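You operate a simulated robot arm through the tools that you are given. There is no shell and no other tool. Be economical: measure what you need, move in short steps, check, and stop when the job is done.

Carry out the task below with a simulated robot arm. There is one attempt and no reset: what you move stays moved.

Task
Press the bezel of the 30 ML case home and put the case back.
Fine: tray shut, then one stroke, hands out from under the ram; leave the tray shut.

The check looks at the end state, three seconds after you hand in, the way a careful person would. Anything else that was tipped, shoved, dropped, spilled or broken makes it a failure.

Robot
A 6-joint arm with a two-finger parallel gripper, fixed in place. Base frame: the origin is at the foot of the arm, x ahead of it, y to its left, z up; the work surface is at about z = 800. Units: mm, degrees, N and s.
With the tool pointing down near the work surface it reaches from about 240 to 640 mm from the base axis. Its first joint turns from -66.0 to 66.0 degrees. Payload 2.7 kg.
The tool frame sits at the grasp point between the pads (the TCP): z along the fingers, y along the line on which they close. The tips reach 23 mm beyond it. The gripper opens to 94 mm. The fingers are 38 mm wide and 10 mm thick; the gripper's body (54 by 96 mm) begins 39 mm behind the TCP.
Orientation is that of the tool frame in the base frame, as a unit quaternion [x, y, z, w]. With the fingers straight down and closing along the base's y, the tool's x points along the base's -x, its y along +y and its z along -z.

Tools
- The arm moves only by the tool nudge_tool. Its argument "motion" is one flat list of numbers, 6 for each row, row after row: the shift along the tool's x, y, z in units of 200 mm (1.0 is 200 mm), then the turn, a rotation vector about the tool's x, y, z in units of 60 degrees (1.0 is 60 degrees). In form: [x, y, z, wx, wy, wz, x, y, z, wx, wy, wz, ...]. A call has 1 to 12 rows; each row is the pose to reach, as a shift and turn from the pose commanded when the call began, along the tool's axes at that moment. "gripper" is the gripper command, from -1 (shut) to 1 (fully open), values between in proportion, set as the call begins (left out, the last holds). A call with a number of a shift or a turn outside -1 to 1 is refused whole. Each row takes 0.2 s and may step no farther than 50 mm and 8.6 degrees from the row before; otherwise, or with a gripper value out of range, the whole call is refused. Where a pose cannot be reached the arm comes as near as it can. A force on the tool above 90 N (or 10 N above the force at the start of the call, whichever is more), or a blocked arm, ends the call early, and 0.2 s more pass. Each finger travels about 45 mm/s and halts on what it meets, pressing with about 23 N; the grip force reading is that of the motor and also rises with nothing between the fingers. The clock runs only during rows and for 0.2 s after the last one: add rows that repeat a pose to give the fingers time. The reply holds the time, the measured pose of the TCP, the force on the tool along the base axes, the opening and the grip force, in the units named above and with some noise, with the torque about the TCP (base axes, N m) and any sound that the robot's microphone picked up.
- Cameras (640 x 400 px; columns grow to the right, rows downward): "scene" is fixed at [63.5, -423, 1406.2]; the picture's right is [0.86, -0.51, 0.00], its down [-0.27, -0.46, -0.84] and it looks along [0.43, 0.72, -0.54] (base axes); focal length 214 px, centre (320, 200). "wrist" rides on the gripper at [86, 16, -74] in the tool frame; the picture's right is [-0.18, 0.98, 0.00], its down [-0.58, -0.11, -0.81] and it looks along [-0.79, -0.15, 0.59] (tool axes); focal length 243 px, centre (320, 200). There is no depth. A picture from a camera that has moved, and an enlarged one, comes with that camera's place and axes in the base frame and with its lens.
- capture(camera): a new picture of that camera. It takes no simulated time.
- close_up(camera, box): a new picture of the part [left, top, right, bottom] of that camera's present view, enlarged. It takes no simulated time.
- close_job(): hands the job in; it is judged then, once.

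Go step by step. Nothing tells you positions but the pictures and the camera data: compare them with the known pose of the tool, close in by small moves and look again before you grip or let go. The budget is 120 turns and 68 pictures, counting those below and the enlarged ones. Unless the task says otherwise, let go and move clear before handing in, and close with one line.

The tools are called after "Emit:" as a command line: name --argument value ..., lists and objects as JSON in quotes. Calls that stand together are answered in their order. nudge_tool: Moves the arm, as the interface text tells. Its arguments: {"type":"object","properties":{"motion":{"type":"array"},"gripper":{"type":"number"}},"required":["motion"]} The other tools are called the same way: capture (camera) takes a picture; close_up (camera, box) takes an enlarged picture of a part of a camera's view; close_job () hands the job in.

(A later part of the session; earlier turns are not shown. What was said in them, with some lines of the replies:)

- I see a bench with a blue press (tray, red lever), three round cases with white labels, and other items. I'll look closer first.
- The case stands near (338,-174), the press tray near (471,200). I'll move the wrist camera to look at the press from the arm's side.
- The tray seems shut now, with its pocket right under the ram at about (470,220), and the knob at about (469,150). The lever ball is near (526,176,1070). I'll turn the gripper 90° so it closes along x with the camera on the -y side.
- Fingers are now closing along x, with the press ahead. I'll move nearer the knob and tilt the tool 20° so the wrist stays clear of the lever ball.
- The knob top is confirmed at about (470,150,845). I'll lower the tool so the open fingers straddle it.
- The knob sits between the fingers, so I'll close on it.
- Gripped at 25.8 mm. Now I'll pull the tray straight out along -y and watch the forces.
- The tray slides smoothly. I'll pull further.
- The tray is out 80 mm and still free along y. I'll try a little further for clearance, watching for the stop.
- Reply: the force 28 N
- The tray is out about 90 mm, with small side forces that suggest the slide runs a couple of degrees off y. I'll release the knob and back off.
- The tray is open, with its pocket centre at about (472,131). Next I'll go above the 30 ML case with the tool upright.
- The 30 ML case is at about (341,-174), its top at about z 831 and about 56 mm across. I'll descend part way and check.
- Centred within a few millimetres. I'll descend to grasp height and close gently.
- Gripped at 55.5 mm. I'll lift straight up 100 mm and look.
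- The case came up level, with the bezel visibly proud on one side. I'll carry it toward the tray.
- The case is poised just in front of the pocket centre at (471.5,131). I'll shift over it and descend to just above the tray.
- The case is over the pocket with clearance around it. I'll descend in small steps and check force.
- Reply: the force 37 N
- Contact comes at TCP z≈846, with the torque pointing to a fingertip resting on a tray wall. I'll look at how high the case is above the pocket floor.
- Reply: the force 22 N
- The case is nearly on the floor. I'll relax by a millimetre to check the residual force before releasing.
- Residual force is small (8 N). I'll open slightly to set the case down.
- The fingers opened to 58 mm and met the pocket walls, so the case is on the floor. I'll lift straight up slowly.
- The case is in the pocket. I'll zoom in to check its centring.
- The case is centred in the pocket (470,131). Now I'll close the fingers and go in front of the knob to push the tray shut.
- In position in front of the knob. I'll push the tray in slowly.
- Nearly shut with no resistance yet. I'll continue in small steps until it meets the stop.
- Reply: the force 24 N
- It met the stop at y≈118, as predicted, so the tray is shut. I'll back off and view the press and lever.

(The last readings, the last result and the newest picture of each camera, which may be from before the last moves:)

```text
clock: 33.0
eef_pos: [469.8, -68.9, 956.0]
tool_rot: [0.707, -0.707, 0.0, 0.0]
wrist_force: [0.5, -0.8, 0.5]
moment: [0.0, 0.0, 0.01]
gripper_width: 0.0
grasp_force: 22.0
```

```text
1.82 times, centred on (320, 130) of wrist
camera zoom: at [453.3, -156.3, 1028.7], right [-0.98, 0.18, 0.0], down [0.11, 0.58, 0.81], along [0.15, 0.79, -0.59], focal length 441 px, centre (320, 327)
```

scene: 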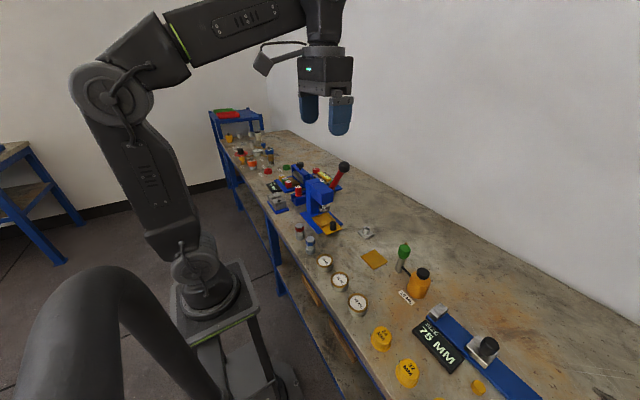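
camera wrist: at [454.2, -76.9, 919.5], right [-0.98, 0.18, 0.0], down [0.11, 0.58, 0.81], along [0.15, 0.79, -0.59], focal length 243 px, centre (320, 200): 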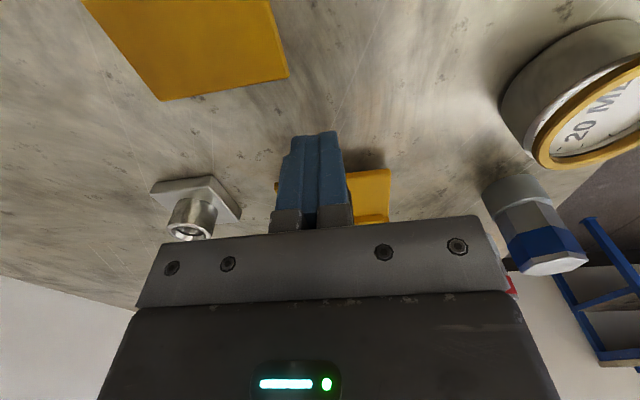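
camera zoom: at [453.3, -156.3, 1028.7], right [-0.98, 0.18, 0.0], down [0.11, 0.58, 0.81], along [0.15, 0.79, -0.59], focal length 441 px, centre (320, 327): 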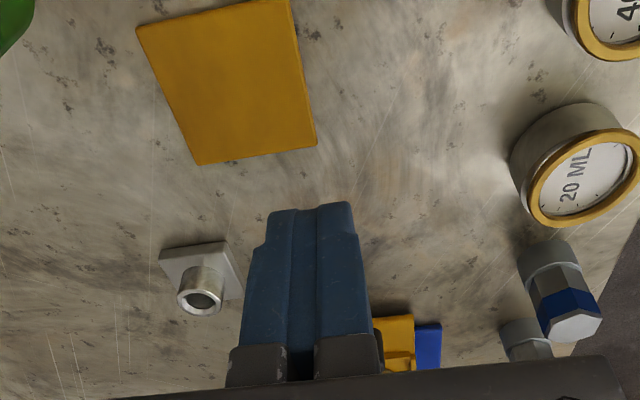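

The case sits under the ram and the tray is shut. Next I'll turn the closed fingers back to span x for pushing the lever, and view the lever from the side.

Emit:
nudge_tool --motion '[-0.062, 0.0375, -0.114, 0, 0, 0.125, -0.123, 0.075, -0.228, 0, 0, 0.25, -0.185, 0.1125, -0.342, 0, 0, 0.375, -0.247, 0.15, -0.457, 0, 0, 0.5, -0.308, 0.1875, -0.571, 0, 0, 0.625, -0.37, 0.225, -0.685, 0, 0, 0.75]'

Emit:
nudge_tool --motion '[-0.017, 0.07, -0.114, 0, 0, 0.125, -0.035, 0.141, -0.228, 0, 0, 0.25, -0.052, 0.211, -0.342, 0, 0, 0.375, -0.069, 0.282, -0.457, 0, 0, 0.5, -0.087, 0.352, -0.571, 0, 0, 0.625, -0.104, 0.4225, -0.685, 0, 0, 0.75]'

Emit:
capture --camera "wrist"

```text
clock: 34.4
eef_pos: [424.0, 4.7, 1091.8]
tool_rot: [-0.381, 0.925, 0.0, 0.0]
wrist_force: [-0.5, 0.0, -0.5]
moment: [-0.01, 0.03, -0.01]
gripper_width: 0.1
grasp_force: 22.6
```

```text
clock: 35.8
eef_pos: [379.9, 79.9, 1230.9]
tool_rot: [0.001, 1.0, 0.001, 0.001]
wrist_force: [-1.1, 0.6, -0.1]
moment: [0.0, 0.02, 0.03]
gripper_width: 0.0
grasp_force: 23.2
```

```text
25 pictures are left
camera wrist: at [294.3, 94.5, 1305.6], right [0.19, 0.98, 0.0], down [0.58, -0.11, 0.81], along [0.79, -0.15, -0.59], focal length 243 px, centre (320, 200)
```

wrist: 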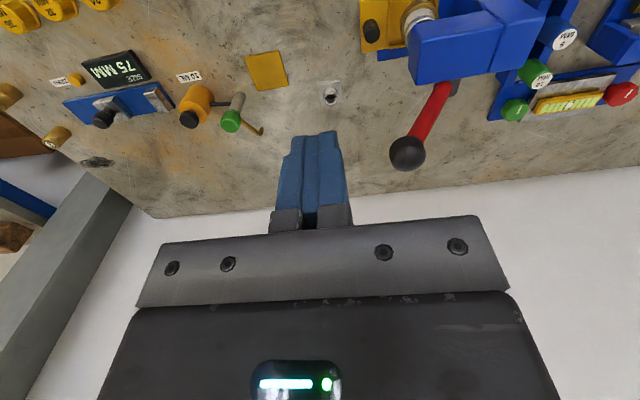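

Emit:
close_up --camera "wrist" --box '[350, 0, 550, 180]'

Emit:
close_up --camera "scene" --box '[290, 140, 370, 240]'

```text
2.22 times, centred on (450, 90) of wrist
camera zoom: at [294.3, 94.5, 1305.6], right [0.19, 0.98, 0.0], down [0.58, -0.11, 0.81], along [0.79, -0.15, -0.59], focal length 539 px, centre (31, 444)
```

zoom: 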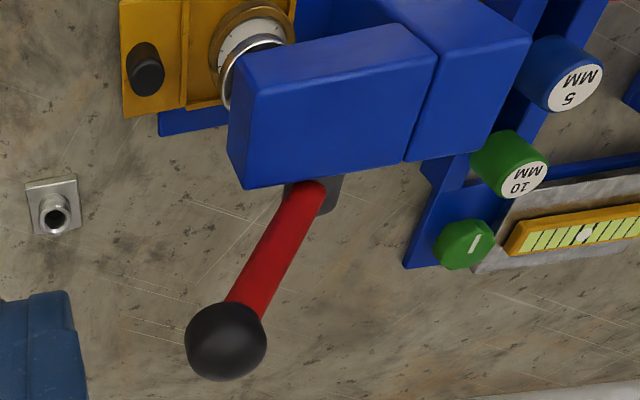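

```text
4.00 times, centred on (330, 190) of scene
camera zoom: at [63.4, -423.0, 1406.2], right [0.86, -0.51, 0.0], down [-0.27, -0.46, -0.84], along [0.43, 0.72, -0.54], focal length 858 px, centre (280, 240)
```

zoom: 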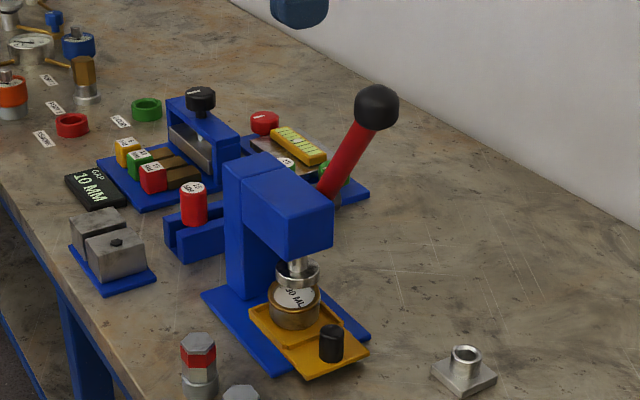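

The ball is at about (517,162,1082), radius 21, on a red rod leaning -y at about 58° from a pivot near (520,255,935). I'll move above and behind it.

Emit:
nudge_tool --motion '[-0.115, 0.121, 0.084, 0, 0, 0, -0.23, 0.242, 0.168, 0, 0, 0, -0.345, 0.3625, 0.2525, 0, 0, 0, -0.46, 0.483, 0.337, 0, 0, 0, -0.575, 0.604, 0.421, 0, 0, 0, -0.69, 0.725, 0.505, 0, 0, 0]'

Emit:
close_up --camera "scene" --box '[260, 80, 420, 240]'

Emit:
capture --camera "wrist"

```text
clock: 37.2
eef_pos: [518.3, 224.2, 1129.9]
tool_rot: [0.0, 1.0, 0.0, 0.001]
wrist_force: [0.2, -0.5, 0.7]
moment: [0.0, 0.0, 0.02]
gripper_width: 0.0
grasp_force: 22.9
```

```text
2.50 times, centred on (340, 160) of scene
camera zoom: at [63.4, -423.0, 1406.2], right [0.86, -0.51, 0.0], down [-0.27, -0.46, -0.84], along [0.43, 0.72, -0.54], focal length 536 px, centre (270, 300)
```

zoom: 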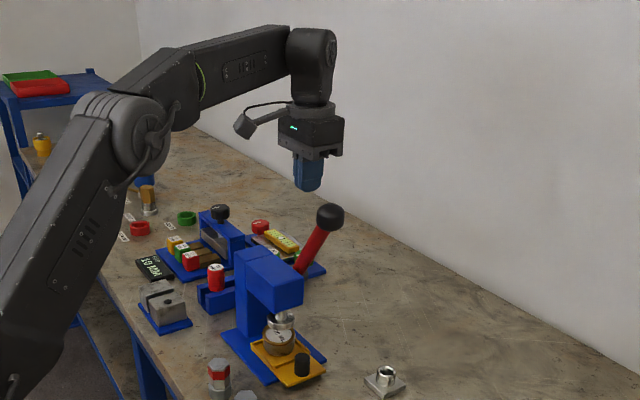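

```text
21 pictures are left
camera wrist: at [431.3, 238.7, 1202.3], right [0.18, 0.98, 0.0], down [0.58, -0.11, 0.81], along [0.79, -0.15, -0.59], focal length 243 px, centre (320, 200)
```

wrist: 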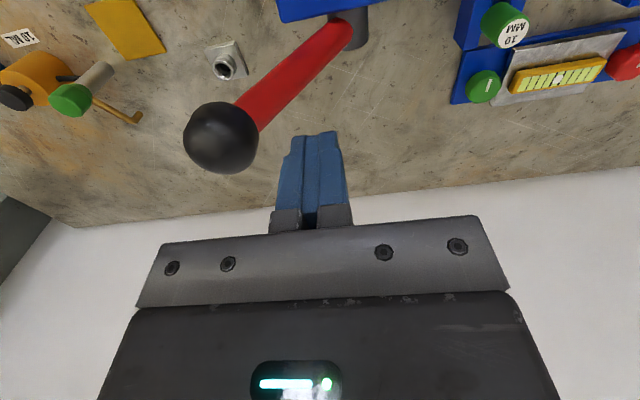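

The geometry is confirmed. I'll descend to just behind the rod, beside the ball.

Emit:
nudge_tool --motion '[0.005, 0, 0.1, 0, 0, 0, 0.005, -0.05, 0.18, 0, 0, 0, 0.005, -0.1, 0.22, 0, 0, 0]'

Emit:
capture --camera "wrist"

```text
clock: 38.0
eef_pos: [517.4, 204.9, 1084.7]
tool_rot: [0.0, 1.0, 0.0, 0.0]
wrist_force: [0.6, 0.1, -0.7]
moment: [-0.01, 0.03, 0.02]
gripper_width: 0.0
grasp_force: 22.7
```

```text
20 pictures are left
camera wrist: at [432.0, 219.3, 1157.9], right [0.18, 0.98, 0.0], down [0.58, -0.11, 0.81], along [0.79, -0.15, -0.59], focal length 243 px, centre (320, 200)
```

wrist: 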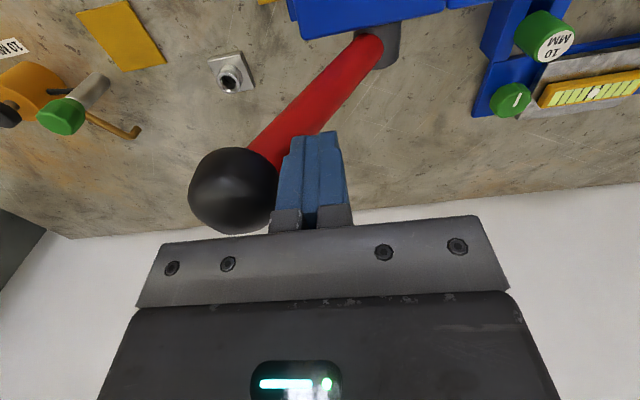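

Fingers are right behind the rod and ball. I'll begin the stroke along the lever's arc.

Emit:
nudge_tool --motion '[0, -0.045, 0.0245, 0, 0, 0, 0, -0.097, 0.0575, 0, 0, 0, 0, -0.1455, 0.095, 0, 0, 0, 0, -0.191, 0.1365, 0, 0, 0, 0, -0.2325, 0.182, 0, 0, 0]'

Emit:
capture --camera "wrist"

```text
clock: 39.2
eef_pos: [516.4, 158.7, 1050.0]
tool_rot: [0.0, 1.0, -0.001, 0.0]
wrist_force: [0.3, 2.3, 0.4]
moment: [0.03, -0.01, 0.02]
gripper_width: 0.0
grasp_force: 23.2
```

```text
19 pictures are left
camera wrist: at [430.5, 172.9, 1123.1], right [0.18, 0.98, 0.0], down [0.58, -0.11, 0.81], along [0.79, -0.15, -0.59], focal length 243 px, centre (320, 200)
```

wrist: 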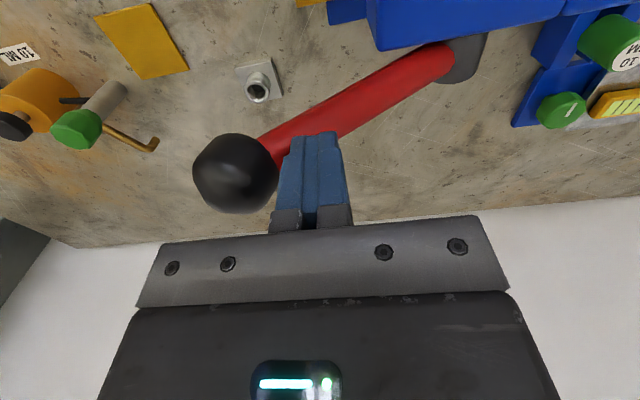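

The lever follows with little force. I'll continue the same stroke.

Emit:
nudge_tool --motion '[0, -0.0305, 0.0385, 0, 0, 0, 0, -0.058, 0.0795, 0, 0, 0, 0, -0.0825, 0.122, 0, 0, 0, 0, -0.104, 0.1665, 0, 0, 0, 0, -0.1225, 0.212, 0, 0, 0]'

Emit:
close_up --camera "scene" --box '[290, 150, 370, 230]'

```text
clock: 40.4
eef_pos: [516.2, 134.7, 1007.1]
tool_rot: [0.0, 1.0, 0.0, -0.001]
wrist_force: [-1.3, 3.1, 2.5]
moment: [0.01, 0.01, -0.02]
gripper_width: 0.0
grasp_force: 23.0
```

```text
5.00 times, centred on (330, 190) of scene
camera zoom: at [63.4, -422.9, 1406.2], right [0.86, -0.51, 0.0], down [-0.27, -0.46, -0.84], along [0.43, 0.72, -0.54], focal length 1072 px, centre (270, 250)
```

zoom: 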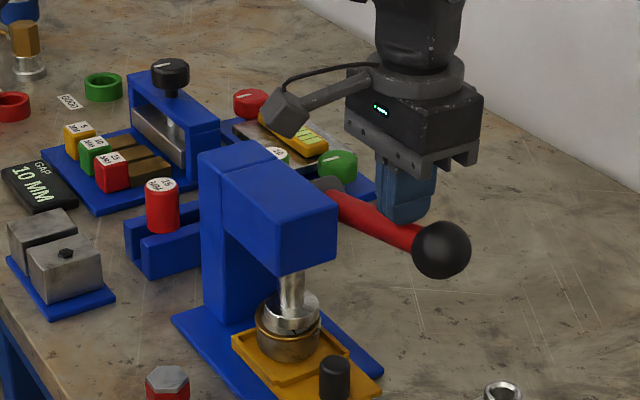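

The ram is almost at the bezel. I'll continue in small steps and watch the force.

Emit:
nudge_tool --motion '[0, -0.0115, 0.035, 0, 0, 0, 0, -0.0215, 0.0705, 0, 0, 0]'

Emit:
nudge_tool --motion '[0, -0.008, 0.036, 0, 0, 0, 0, -0.014, 0.0725, 0, 0, 0]'

```text
clock: 41.0
eef_pos: [517.2, 129.2, 992.1]
tool_rot: [0.0, 1.0, 0.0, 0.0]
wrist_force: [0.1, 3.8, 2.3]
moment: [0.01, -0.02, 0.01]
gripper_width: 0.0
grasp_force: 23.0
```

```text
clock: 41.6
eef_pos: [516.8, 126.6, 978.4]
tool_rot: [0.0, 1.0, 0.001, 0.0]
wrist_force: [-1.5, 2.5, 4.0]
moment: [0.07, 0.02, 0.03]
gripper_width: 0.1
grasp_force: 23.2
```

Emit:
nudge_tool --motion '[0, -0.005, 0.025, 0, 0, 0, 0, -0.006, 0.05, 0, 0, 0]'

Emit:
close_up --camera "scene" --box '[290, 150, 370, 230]'

```text
clock: 42.2
eef_pos: [516.5, 126.0, 970.4]
tool_rot: [0.0, 1.0, 0.001, 0.002]
wrist_force: [-10.3, 3.7, 26.2]
moment: [0.32, 0.22, 0.09]
gripper_width: 0.0
grasp_force: 22.8
```

```text
5.00 times, centred on (330, 190) of scene
camera zoom: at [62.7, -423.0, 1406.2], right [0.86, -0.51, 0.0], down [-0.27, -0.46, -0.84], along [0.43, 0.72, -0.54], focal length 1072 px, centre (270, 250)
```

zoom: 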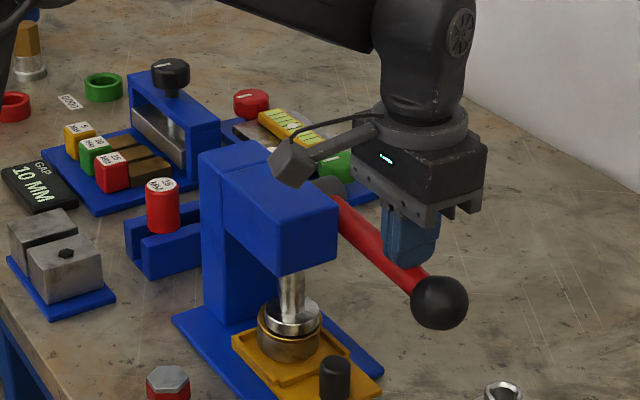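

Resistance begins (26 N), so the bezel is being pressed. I'll keep on in small steps.

Emit:
nudge_tool --motion '[0, 0, 0.0125, 0, 0, 0, 0, 0, 0.025, 0, 0, 0]'

Emit:
nudge_tool --motion '[0, 0, 0.0125, 0, 0, 0, 0, 0, 0.025, 0, 0, 0]'

Emit:
close_up --camera "scene" --box '[310, 180, 370, 230]'

```text
clock: 42.8
eef_pos: [517.1, 125.8, 969.6]
tool_rot: [0.0, 1.0, 0.003, 0.005]
wrist_force: [-19.6, 1.2, 46.6]
moment: [0.4, 0.42, 0.14]
gripper_width: 0.2
grasp_force: 22.3
```

```text
clock: 43.4
eef_pos: [517.5, 125.6, 968.7]
tool_rot: [0.001, 1.0, 0.003, 0.007]
wrist_force: [-25.2, -5.0, 62.5]
moment: [0.33, 0.59, 0.18]
gripper_width: 0.0
grasp_force: 22.8
```

```text
8.00 times, centred on (340, 205) of scene
camera zoom: at [61.7, -423.4, 1406.1], right [0.86, -0.51, 0.0], down [-0.27, -0.46, -0.84], along [0.43, 0.72, -0.54], focal length 1716 px, centre (160, 160)
```

zoom: 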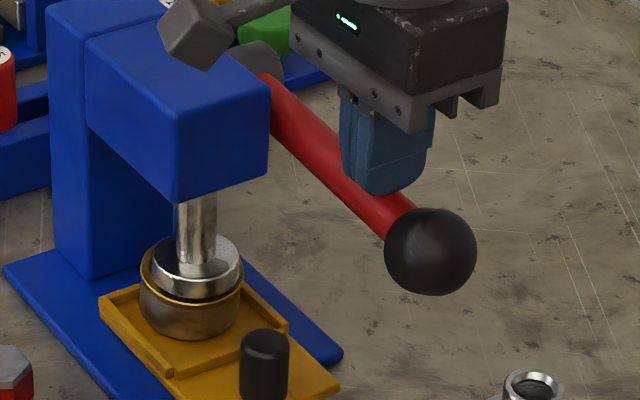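

The lever has stiffened at 62 N with little motion. I'll push a bit more, to see whether the bezel seats or this is the end stop.

Emit:
nudge_tool --motion '[0, 0, 0.0125, 0, 0, 0, 0, 0, 0.025, 0, 0, 0]'

```text
clock: 44.0
eef_pos: [518.3, 125.8, 967.6]
tool_rot: [0.0, 1.0, 0.003, 0.01]
wrist_force: [-30.6, -11.0, 81.3]
moment: [0.33, 0.73, 0.2]
gripper_width: 0.0
grasp_force: 22.2
```

Emit:
close_up --camera "scene" --box '[320, 200, 350, 225]'

Emit:
capture --camera "wrist"

```text
16.00 times, centred on (335, 212) of scene
camera zoom: at [61.3, -423.7, 1406.1], right [0.86, -0.51, 0.0], down [-0.27, -0.46, -0.84], along [0.43, 0.72, -0.54], focal length 3432 px, centre (80, 0)
```

zoom: 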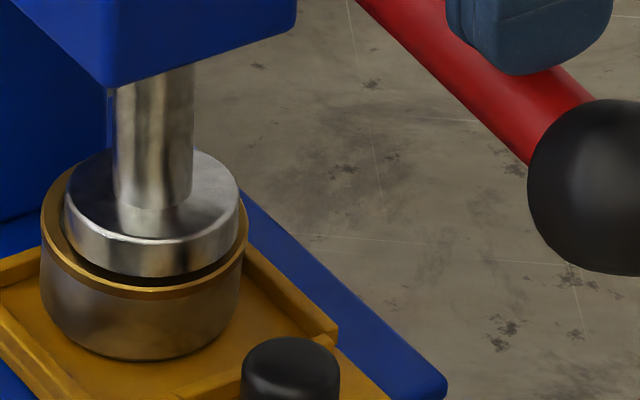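

```text
14 pictures are left
camera wrist: at [430.5, 140.0, 1039.0], right [0.18, 0.98, 0.01], down [0.57, -0.11, 0.82], along [0.8, -0.15, -0.58], focal length 243 px, centre (320, 200)
```

wrist: 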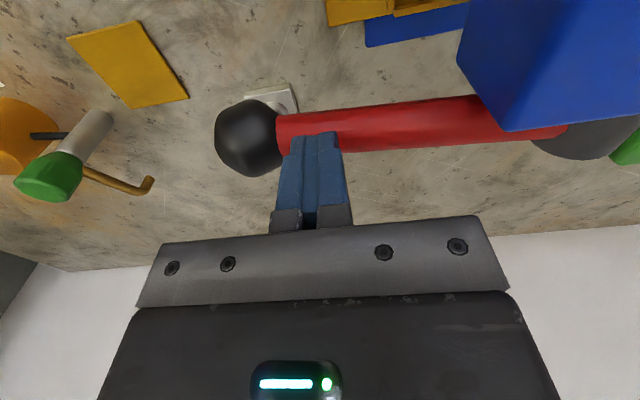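

The lever is horizontal and hard against its stop, and the bezel looks flush with the body. I'll ease off along the reverse arc and see whether the lever returns.

Emit:
nudge_tool --motion '[0, 0, -0.05, 0, 0, 0, 0, 0.002, -0.1, 0, 0, 0, 0, 0.004, -0.14, 0, 0, 0, 0, 0.01, -0.18, 0, 0, 0, 0, 0.018, -0.22, 0, 0, 0]'

Emit:
close_up --camera "scene" --box '[290, 150, 370, 230]'

```text
clock: 45.2
eef_pos: [516.1, 129.7, 995.8]
tool_rot: [0.0, 1.0, 0.001, -0.002]
wrist_force: [-2.1, 2.0, 2.6]
moment: [0.04, 0.03, -0.01]
gripper_width: 0.0
grasp_force: 23.0
```

```text
5.00 times, centred on (330, 190) of scene
camera zoom: at [63.4, -423.0, 1406.2], right [0.86, -0.51, 0.0], down [-0.27, -0.46, -0.84], along [0.43, 0.72, -0.54], focal length 1072 px, centre (270, 250)
```

zoom: 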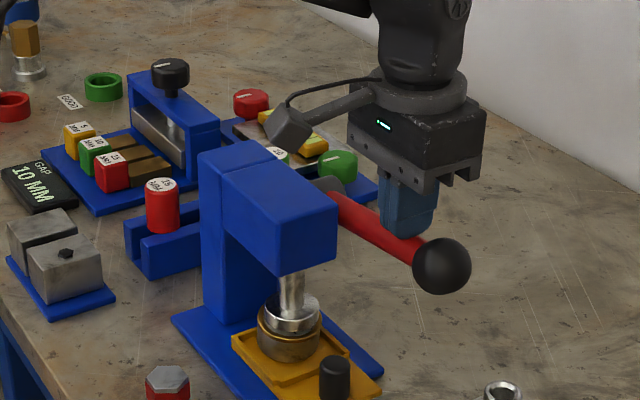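

The lever springs back with the hand. I'll follow it up and then move clear.

Emit:
nudge_tool --motion '[0, 0.026, -0.0755, 0, 0, 0, 0, 0.057, -0.1425, 0, 0, 0, 0, 0.095, -0.2055, 0, 0, 0, 0, 0.1395, -0.2645, 0, 0, 0, 0, 0.19, -0.3185, 0, 0, 0, 0, 0.2455, -0.367, 0, 0, 0, 0, 0.306, -0.4095, 0, 0, 0, 0, 0.3705, -0.445, 0, 0, 0, 0, 0.42, -0.5, 0, 0, 0, 0, 0.45, -0.65, 0, 0, 0, 0, 0.45, -0.85, 0, 0, 0]'

Emit:
close_up --camera "scene" --box '[290, 140, 370, 240]'

```text
clock: 47.6
eef_pos: [515.6, 218.0, 1169.0]
tool_rot: [0.0, 1.0, 0.0, 0.0]
wrist_force: [-0.6, 0.5, 0.5]
moment: [0.03, 0.02, 0.01]
gripper_width: 0.2
grasp_force: 22.7
```

```text
4.00 times, centred on (330, 190) of scene
camera zoom: at [63.4, -423.0, 1406.2], right [0.86, -0.51, 0.0], down [-0.27, -0.46, -0.84], along [0.43, 0.72, -0.54], focal length 858 px, centre (280, 240)
```

zoom: 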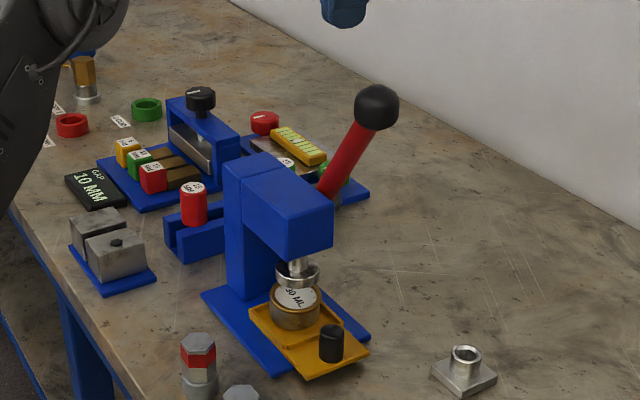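

The lever is fully back up and the bezel is pressed. Now I'll go back to the knob to open the tray again.

Emit:
nudge_tool --motion '[0.113, -0.115, 0, 0, 0, -0.125, 0.227, -0.23, 0, 0, 0, -0.25, 0.34, -0.345, 0, 0, 0, -0.375, 0.453, -0.46, 0, 0, 0, -0.5, 0.567, -0.575, 0, 0, 0, -0.625, 0.68, -0.69, 0, 0, 0, -0.75]'

Emit:
nudge_tool --motion '[-0.053, -0.053, 0.133, 0, 0, -0.125, -0.106, -0.106, 0.267, 0, 0, -0.25, -0.159, -0.159, 0.4, 0, 0, -0.375, -0.212, -0.212, 0.533, 0, 0, -0.5, -0.265, -0.265, 0.667, 0, 0, -0.625, -0.318, -0.318, 0.8, 0, 0, -0.75]' --gripper 1

```text
clock: 49.0
eef_pos: [379.0, 78.9, 1167.7]
tool_rot: [-0.384, 0.924, 0.0, 0.0]
wrist_force: [0.6, 0.0, -0.6]
moment: [0.03, 0.02, -0.02]
gripper_width: 0.1
grasp_force: 23.3
```

```text
clock: 50.4
eef_pos: [472.1, 80.6, 1006.7]
tool_rot: [0.708, -0.706, -0.001, 0.0]
wrist_force: [0.5, -0.3, -0.3]
moment: [0.02, 0.02, 0.0]
gripper_width: 93.9
grasp_force: 0.1
```

Emit:
nudge_tool --motion '[-0.039, 0.002, 0.111, 0, -0.083, 0, -0.078, 0.002, 0.222, 0, -0.167, 0, -0.116, 0.002, 0.333, 0, -0.25, 0, -0.155, 0.002, 0.445, 0, -0.333, 0]'

Emit:
nudge_tool --motion '[-0.0255, 0, 0.1, 0, 0, 0, -0.0255, 0, 0.2, 0, 0, 0, -0.0255, 0, 0.3, 0, 0, 0, -0.0255, 0, 0.3975, 0, 0, 0]'

Emit:
capture --camera "wrist"

```text
clock: 51.4
eef_pos: [470.8, 113.0, 918.0]
tool_rot: [0.697, -0.696, -0.123, -0.124]
wrist_force: [-0.5, -0.2, 0.0]
moment: [0.02, 0.0, 0.0]
gripper_width: 94.0
grasp_force: 0.1
```

```text
clock: 52.4
eef_pos: [469.3, 144.5, 845.4]
tool_rot: [0.697, -0.696, -0.122, -0.123]
wrist_force: [0.1, -0.6, 1.1]
moment: [0.01, -0.02, -0.03]
gripper_width: 93.9
grasp_force: 0.1
```

```text
11 pictures are left
camera wrist: at [453.2, 36.4, 884.6], right [-0.98, 0.17, 0.06], down [0.11, 0.27, 0.96], along [0.15, 0.95, -0.29], focal length 243 px, centre (320, 200)
```

wrist: 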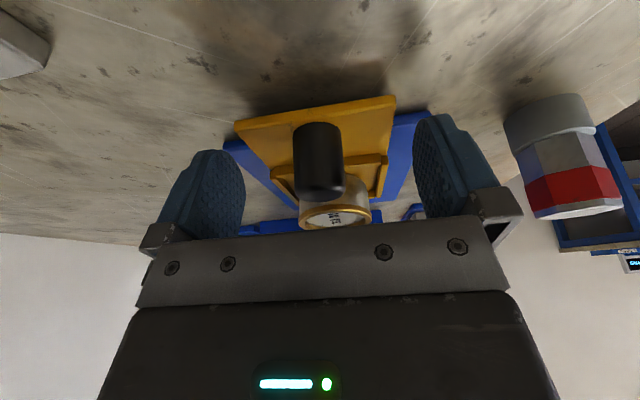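

Same picture as the first time. I'll close on the knob and pull the tray out.

Emit:
nudge_tool --motion '[0, 0, 0, 0, 0, 0, 0, 0, 0, 0, 0, 0, 0, 0, 0, 0, 0, 0, 0, 0, 0, 0, 0, 0, 0, 0, 0, 0, 0, 0]' --gripper -1

Emit:
nudge_tool --motion '[0.025, 0, -0.0091, 0, 0, 0, 0.065, 0, -0.0237, 0, 0, 0, 0.105, 0, -0.0382, 0, 0, 0, 0.145, 0, -0.0528, 0, 0, 0, 0.185, 0, -0.0673, 0, 0, 0, 0.225, 0, -0.0819, 0, 0, 0, 0.265, 0, -0.0965, 0, 0, 0, 0.305, 0, -0.111, 0, 0, 0, 0.345, 0, -0.1256, 0, 0, 0, 0.385, 0, -0.1401, 0, 0, 0, 0.41, 0, -0.1492, 0, 0, 0, 0.423, 0, -0.154, 0, 0, 0]'

```text
clock: 53.6
eef_pos: [469.6, 144.8, 845.6]
tool_rot: [-0.696, 0.697, 0.122, 0.123]
wrist_force: [8.1, 0.9, -4.1]
moment: [-0.08, -0.05, -0.05]
gripper_width: 25.5
grasp_force: 44.3
```

```text
clock: 56.2
eef_pos: [470.3, 53.5, 845.6]
tool_rot: [-0.696, 0.696, 0.123, 0.123]
wrist_force: [-2.6, 0.9, 7.1]
moment: [0.0, -0.2, 0.02]
gripper_width: 25.6
grasp_force: 44.6
```

Tray is open again. I'll release the knob, back off, then come upright above the case.

Emit:
nudge_tool --motion '[0, 0, 0, 0, 0, 0, 0, 0, 0, 0, 0, 0, 0, 0, 0, 0, 0, 0, 0, 0, 0, 0, 0, 0, 0, 0, -0.1, 0, 0, 0, 0, 0, -0.3, 0, 0, 0, 0, 0, -0.5, 0, 0, 0, 0, 0, -0.7, 0, 0, 0]' --gripper 1

Emit:
nudge_tool --motion '[-0.116, 0, 0.135, 0, 0.083, 0, -0.232, 0, 0.27, 0, 0.167, 0, -0.347, 0, 0.405, 0, 0.25, 0, -0.463, 0, 0.54, 0, 0.333, 0]'

Emit:
close_up --camera "wrist" --box '[220, 0, 420, 160]'

```text
clock: 58.0
eef_pos: [470.2, 6.5, 979.0]
tool_rot: [0.697, -0.696, -0.123, -0.121]
wrist_force: [-0.5, 1.2, 0.3]
moment: [0.02, -0.01, -0.02]
gripper_width: 94.0
grasp_force: 0.1
```

```text
clock: 59.0
eef_pos: [468.7, 131.1, 907.1]
tool_rot: [0.708, -0.707, 0.002, 0.0]
wrist_force: [1.0, 0.8, -1.1]
moment: [0.0, 0.02, 0.01]
gripper_width: 93.8
grasp_force: 0.0
```

```text
2.50 times, centred on (320, 80) of wrist
camera zoom: at [453.6, 42.7, 980.8], right [-0.98, 0.18, 0.0], down [0.11, 0.58, 0.81], along [0.15, 0.79, -0.59], focal length 606 px, centre (320, 500)
```

zoom: 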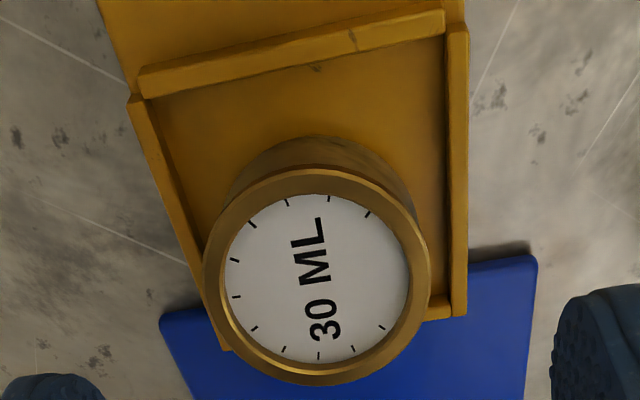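

The bezel now sits level and low with all ticks visible. I'll descend to z≈852, with tips above the tray walls, and grip.

Emit:
nudge_tool --motion '[0, -0.006, 0.1, 0, 0, 0, 0, -0.006, 0.2, 0, 0, 0, 0, -0.006, 0.275, 0, 0, 0, 0, -0.006, 0.275, 0, 0, 0]'

Emit:
nudge_tool --motion '[0, 0, 0, 0, 0, 0, 0, 0, 0, 0, 0, 0, 0, 0, 0, 0, 0, 0, 0, 0, 0, 0, 0, 0]' --gripper -1

Emit:
nudge_tool --motion '[0, 0, -0.05, 0, 0, 0, 0, 0, -0.15, 0, 0, 0, 0, 0, -0.28, 0, 0, 0, 0, 0, -0.4, 0, 0, 0]'

Emit:
capture --camera "wrist"

```text
clock: 60.0
eef_pos: [470.1, 130.9, 851.5]
tool_rot: [-0.707, 0.707, 0.0, 0.0]
wrist_force: [-0.5, -0.1, 0.4]
moment: [0.0, 0.0, 0.0]
gripper_width: 94.1
grasp_force: 0.0
```

```text
clock: 61.0
eef_pos: [469.9, 130.5, 851.3]
tool_rot: [0.707, -0.707, 0.0, 0.0]
wrist_force: [0.7, 0.1, 0.0]
moment: [-0.07, 0.01, 0.0]
gripper_width: 55.4
grasp_force: 22.9
```

```text
clock: 62.0
eef_pos: [471.9, 129.1, 934.1]
tool_rot: [-0.707, 0.708, 0.0, 0.001]
wrist_force: [0.5, 1.1, -2.6]
moment: [0.01, 0.0, -0.02]
gripper_width: 55.2
grasp_force: 23.3
```

```text
9 pictures are left
camera wrist: at [456.2, 41.2, 1007.1], right [-0.98, 0.18, 0.0], down [0.11, 0.58, 0.81], along [0.15, 0.79, -0.59], focal length 243 px, centre (320, 200)
```

wrist: 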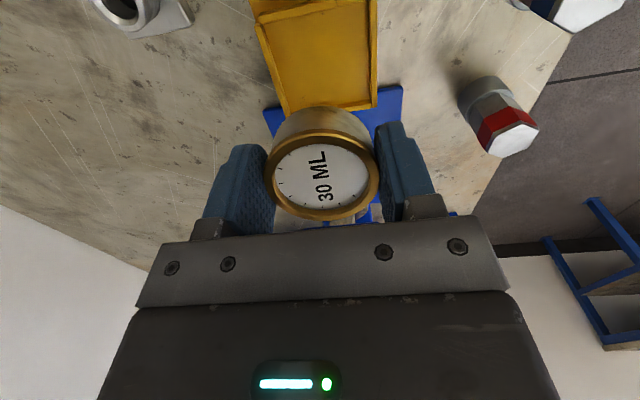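

Case is held level. I'll carry it back to its place at (341,-176).

Emit:
nudge_tool --motion '[0.19, 0.081, 0, 0, 0, 0, 0.383, 0.162, 0, 0, 0, 0, 0.575, 0.243, 0, 0, 0, 0, 0.766, 0.324, 0, 0, 0, 0]'

Emit:
nudge_tool --motion '[0.19, 0.081, 0, 0, 0, 0, 0.383, 0.162, 0, 0, 0, 0, 0.575, 0.243, 0, 0, 0, 0, 0.766, 0.324, 0, 0, 0, 0, 0.766, 0.324, 0, 0, 0, 0]'

```text
clock: 63.0
eef_pos: [407.0, -23.9, 934.0]
tool_rot: [-0.707, 0.707, 0.001, 0.0]
wrist_force: [0.0, 0.1, -1.9]
moment: [-0.02, 0.03, -0.01]
gripper_width: 55.4
grasp_force: 22.9
```

```text
clock: 64.2
eef_pos: [342.6, -176.0, 932.5]
tool_rot: [-0.707, 0.707, 0.0, 0.0]
wrist_force: [0.1, -0.2, -1.3]
moment: [-0.01, -0.03, 0.02]
gripper_width: 55.4
grasp_force: 23.3
```

Emit:
nudge_tool --motion '[0, 0.003, 0.15, 0, 0, 0, 0, 0.003, 0.3, 0, 0, 0, 0, 0.003, 0.4, 0, 0, 0, 0, 0.003, 0.46, 0, 0, 0]'

Emit:
close_up --camera "scene" --box '[310, 220, 430, 320]'

```text
clock: 65.2
eef_pos: [340.4, -176.2, 840.6]
tool_rot: [0.707, -0.707, 0.0, 0.001]
wrist_force: [0.9, 0.5, -3.0]
moment: [0.0, 0.01, -0.04]
gripper_width: 55.2
grasp_force: 22.7
```

```text
4.00 times, centred on (370, 270) of scene
camera zoom: at [63.5, -423.0, 1406.2], right [0.86, -0.51, 0.0], down [-0.27, -0.46, -0.84], along [0.43, 0.72, -0.54], focal length 858 px, centre (120, -80)
```

zoom: 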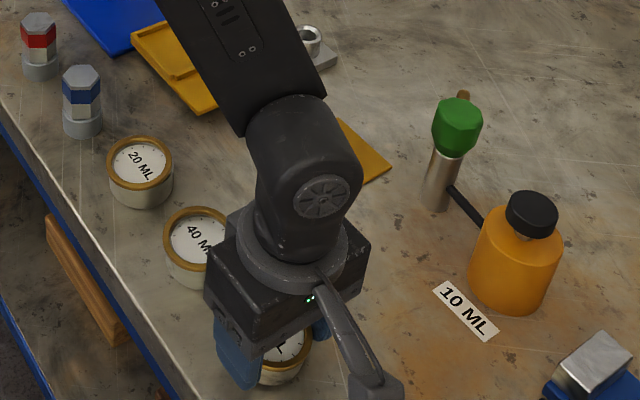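

Still in the air. I'll lower in 2 mm steps until contact.

Emit:
nudge_tool --motion '[0, 0, 0.01, 0, 0, 0, 0, 0, 0.02, 0, 0, 0]'

Emit:
nudge_tool --motion '[0, 0, 0.008, 0, 0, 0, 0, 0, 0.008, 0, 0, 0]'

Emit:
nudge_tool --motion '[0, 0, 0.008, 0, 0, 0, 0, 0, 0.008, 0, 0, 0]'

```text
clock: 65.8
eef_pos: [340.8, -175.2, 835.3]
tool_rot: [-0.707, 0.707, 0.0, 0.0]
wrist_force: [0.2, 0.5, -2.0]
moment: [-0.02, 0.02, 0.03]
gripper_width: 55.4
grasp_force: 22.7
```

```text
clock: 66.4
eef_pos: [340.8, -175.1, 834.6]
tool_rot: [0.708, -0.707, 0.002, 0.0]
wrist_force: [-2.4, 1.8, 12.5]
moment: [-0.23, 0.12, -0.07]
gripper_width: 55.4
grasp_force: 23.1
```

```text
clock: 67.0
eef_pos: [340.5, -175.9, 833.7]
tool_rot: [-0.707, 0.707, -0.002, 0.001]
wrist_force: [0.0, 4.0, 9.9]
moment: [-0.11, -0.02, -0.03]
gripper_width: 55.3
grasp_force: 23.0
```

The case is on the bench. I'll release and rise straight up.

Emit:
nudge_tool --motion '[0, 0, 0, 0, 0, 0, 0, 0, 0, 0, 0, 0, 0, 0, 0, 0, 0, 0, 0, 0, 0, 0, 0, 0, 0, 0, -0.1, 0, 0, 0, 0, 0, -0.25, 0, 0, 0, 0, 0, -0.45, 0, 0, 0, 0, 0, -0.65, 0, 0, 0]' --gripper 1

Emit:
close_up --camera "scene" --box '[290, 220, 450, 320]'

```text
clock: 68.8
eef_pos: [341.2, -178.1, 962.6]
tool_rot: [0.707, -0.707, 0.0, 0.0]
wrist_force: [-0.1, -0.8, -0.5]
moment: [-0.01, 0.02, 0.02]
gripper_width: 94.0
grasp_force: 0.0
```

```text
4.00 times, centred on (370, 270) of scene
camera zoom: at [63.4, -423.0, 1406.2], right [0.86, -0.51, 0.0], down [-0.27, -0.46, -0.84], along [0.43, 0.72, -0.54], focal length 858 px, centre (120, -80)
```

zoom: 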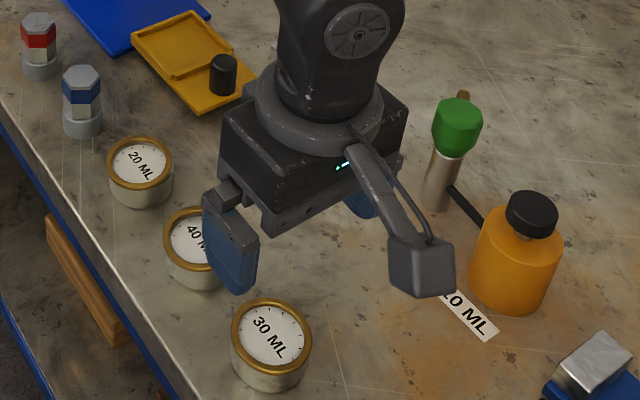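

The case is back in its row, within about 2 mm. Now I'll go shut the empty tray with closed fingers.

Emit:
nudge_tool --motion '[-0.158, -0.108, 0, 0, 0, 0, -0.317, -0.217, 0, 0, 0, 0, -0.475, -0.325, 0, 0, 0, 0, -0.633, -0.433, 0, 0, 0, 0, -0.792, -0.542, 0, 0, 0, 0, -0.94, -0.645, 0, 0, 0, 0, -0.94, -0.645, 0.2, 0, 0, 0, -0.94, -0.645, 0.4, 0, 0, 0, -0.94, -0.645, 0.58, 0, 0, 0]' --gripper -1

Emit:
close_up --camera "scene" --box '[280, 140, 440, 260]'

```text
clock: 70.8
eef_pos: [470.3, 11.6, 847.7]
tool_rot: [-0.706, 0.708, 0.0, -0.001]
wrist_force: [0.7, 0.5, 0.3]
moment: [0.0, -0.02, -0.01]
gripper_width: 0.4
grasp_force: 23.4
```

```text
3.33 times, centred on (360, 200) of scene
camera zoom: at [63.5, -423.0, 1406.2], right [0.86, -0.51, 0.0], down [-0.27, -0.46, -0.84], along [0.43, 0.72, -0.54], focal length 715 px, centre (187, 200)
```

zoom: 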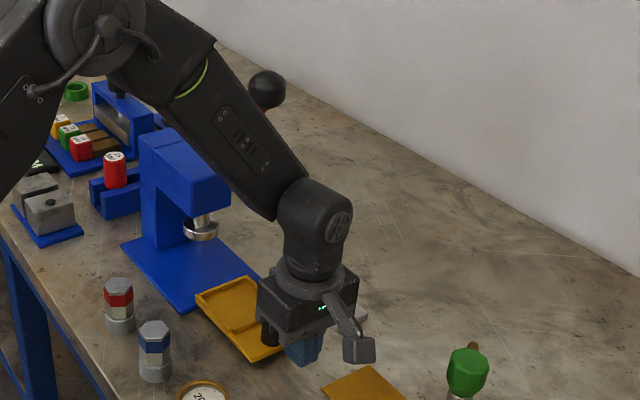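

In front of the knob again. I'll push the tray shut.

Emit:
nudge_tool --motion '[-0.05, 0, 0, 0, 0, 0, -0.1, 0, 0, 0, 0, 0, -0.14, 0, 0, 0, 0, 0, -0.18, 0, 0, 0, 0, 0, -0.22, 0, 0, 0, 0, 0, -0.26, 0, 0, 0, 0, 0, -0.3, 0, 0, 0, 0, 0, -0.34, 0, 0, 0, 0, 0, -0.38, 0, 0, 0, 0, 0, -0.42, 0, 0, 0, 0, 0, -0.46, 0, 0, 0, 0, 0, -0.5, 0, 0, 0, 0, 0]'

Emit:
nudge_tool --motion '[-0.01, 0, 0, 0, 0, 0, -0.02, 0, 0, 0, 0, 0, -0.03, 0, 0, 0, 0, 0, -0.037, 0, 0, 0, 0, 0]'

```text
clock: 73.4
eef_pos: [469.4, 112.9, 847.0]
tool_rot: [-0.707, 0.707, 0.001, -0.001]
wrist_force: [-1.0, -1.2, -0.2]
moment: [0.02, 0.01, 0.05]
gripper_width: 0.1
grasp_force: 22.7
```

```text
clock: 74.4
eef_pos: [471.2, 118.3, 846.7]
tool_rot: [0.708, -0.707, 0.0, 0.001]
wrist_force: [-2.2, -5.8, 3.6]
moment: [0.05, 0.06, 0.08]
gripper_width: 0.0
grasp_force: 22.8
```

Emit:
nudge_tool --motion '[-0.01, 0, 0, 0, 0, 0, -0.015, 0, 0, 0, 0, 0]'

Emit:
nudge_tool --motion '[0.1, 0, 0, 0, 0, 0, 0.3, 0, 0, 0, 0, 0, 0.5, 0, -0.1, 0, 0, 0, 0.65, 0, -0.25, 0, 0, 0, 0.8, 0, -0.4, 0, 0, 0, 0.95, 0, -0.55, 0, 0, 0]'

Emit:
close_up --camera "scene" --box '[250, 140, 410, 260]'

```text
clock: 75.0
eef_pos: [470.1, 119.3, 847.7]
tool_rot: [-0.707, 0.707, 0.001, -0.001]
wrist_force: [-0.8, -32.9, 9.4]
moment: [0.13, -0.02, 0.09]
gripper_width: 0.0
grasp_force: 22.8
```

```text
clock: 76.4
eef_pos: [469.6, -67.4, 959.1]
tool_rot: [-0.707, 0.707, 0.0, 0.0]
wrist_force: [0.7, -0.1, -0.2]
moment: [0.0, -0.01, 0.01]
gripper_width: 0.0
grasp_force: 22.9
```

```text
3.33 times, centred on (330, 200) of scene
camera zoom: at [63.5, -423.0, 1406.2], right [0.86, -0.51, 0.0], down [-0.27, -0.46, -0.84], along [0.43, 0.72, -0.54], focal length 715 px, centre (287, 200)
```

zoom: 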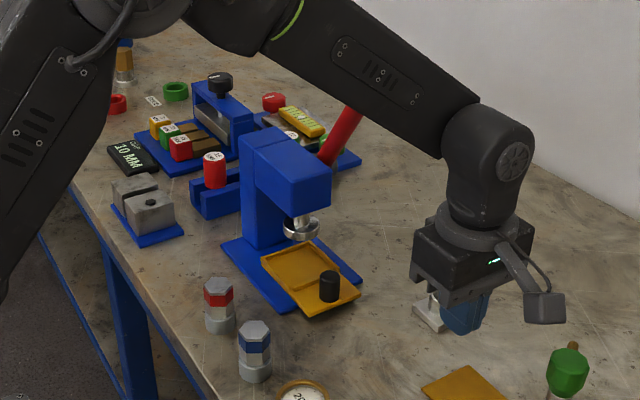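

The tray is shut, the lever is up, and everything else stands. One last look at the case.

Emit:
close_up --camera "scene" --box '[310, 250, 390, 320]'

```text
5.71 times, centred on (350, 285) of scene
camera zoom: at [63.5, -423.0, 1406.2], right [0.86, -0.51, 0.0], down [-0.27, -0.46, -0.84], along [0.43, 0.72, -0.54], focal length 1226 px, centre (149, -286)
```

zoom: 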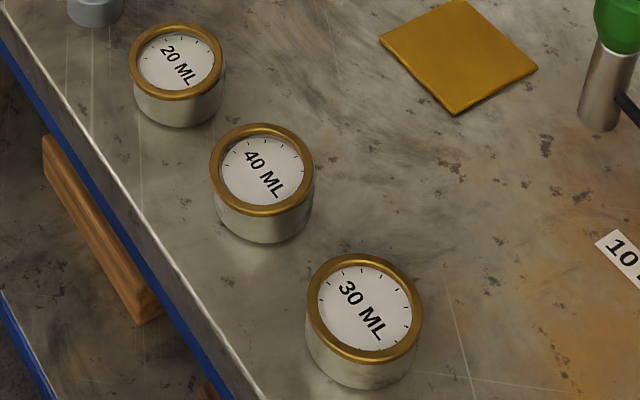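

The 30 ML bezel sits flush and the case is back in its place, so I'm handing in.

Emit:
close_job

```text
The job is handed in.
```

The 30 ML bezel was pressed home in one stroke with the tray shut. The case is back within about 2 mm of its place, and the tray is left shut with the lever up.
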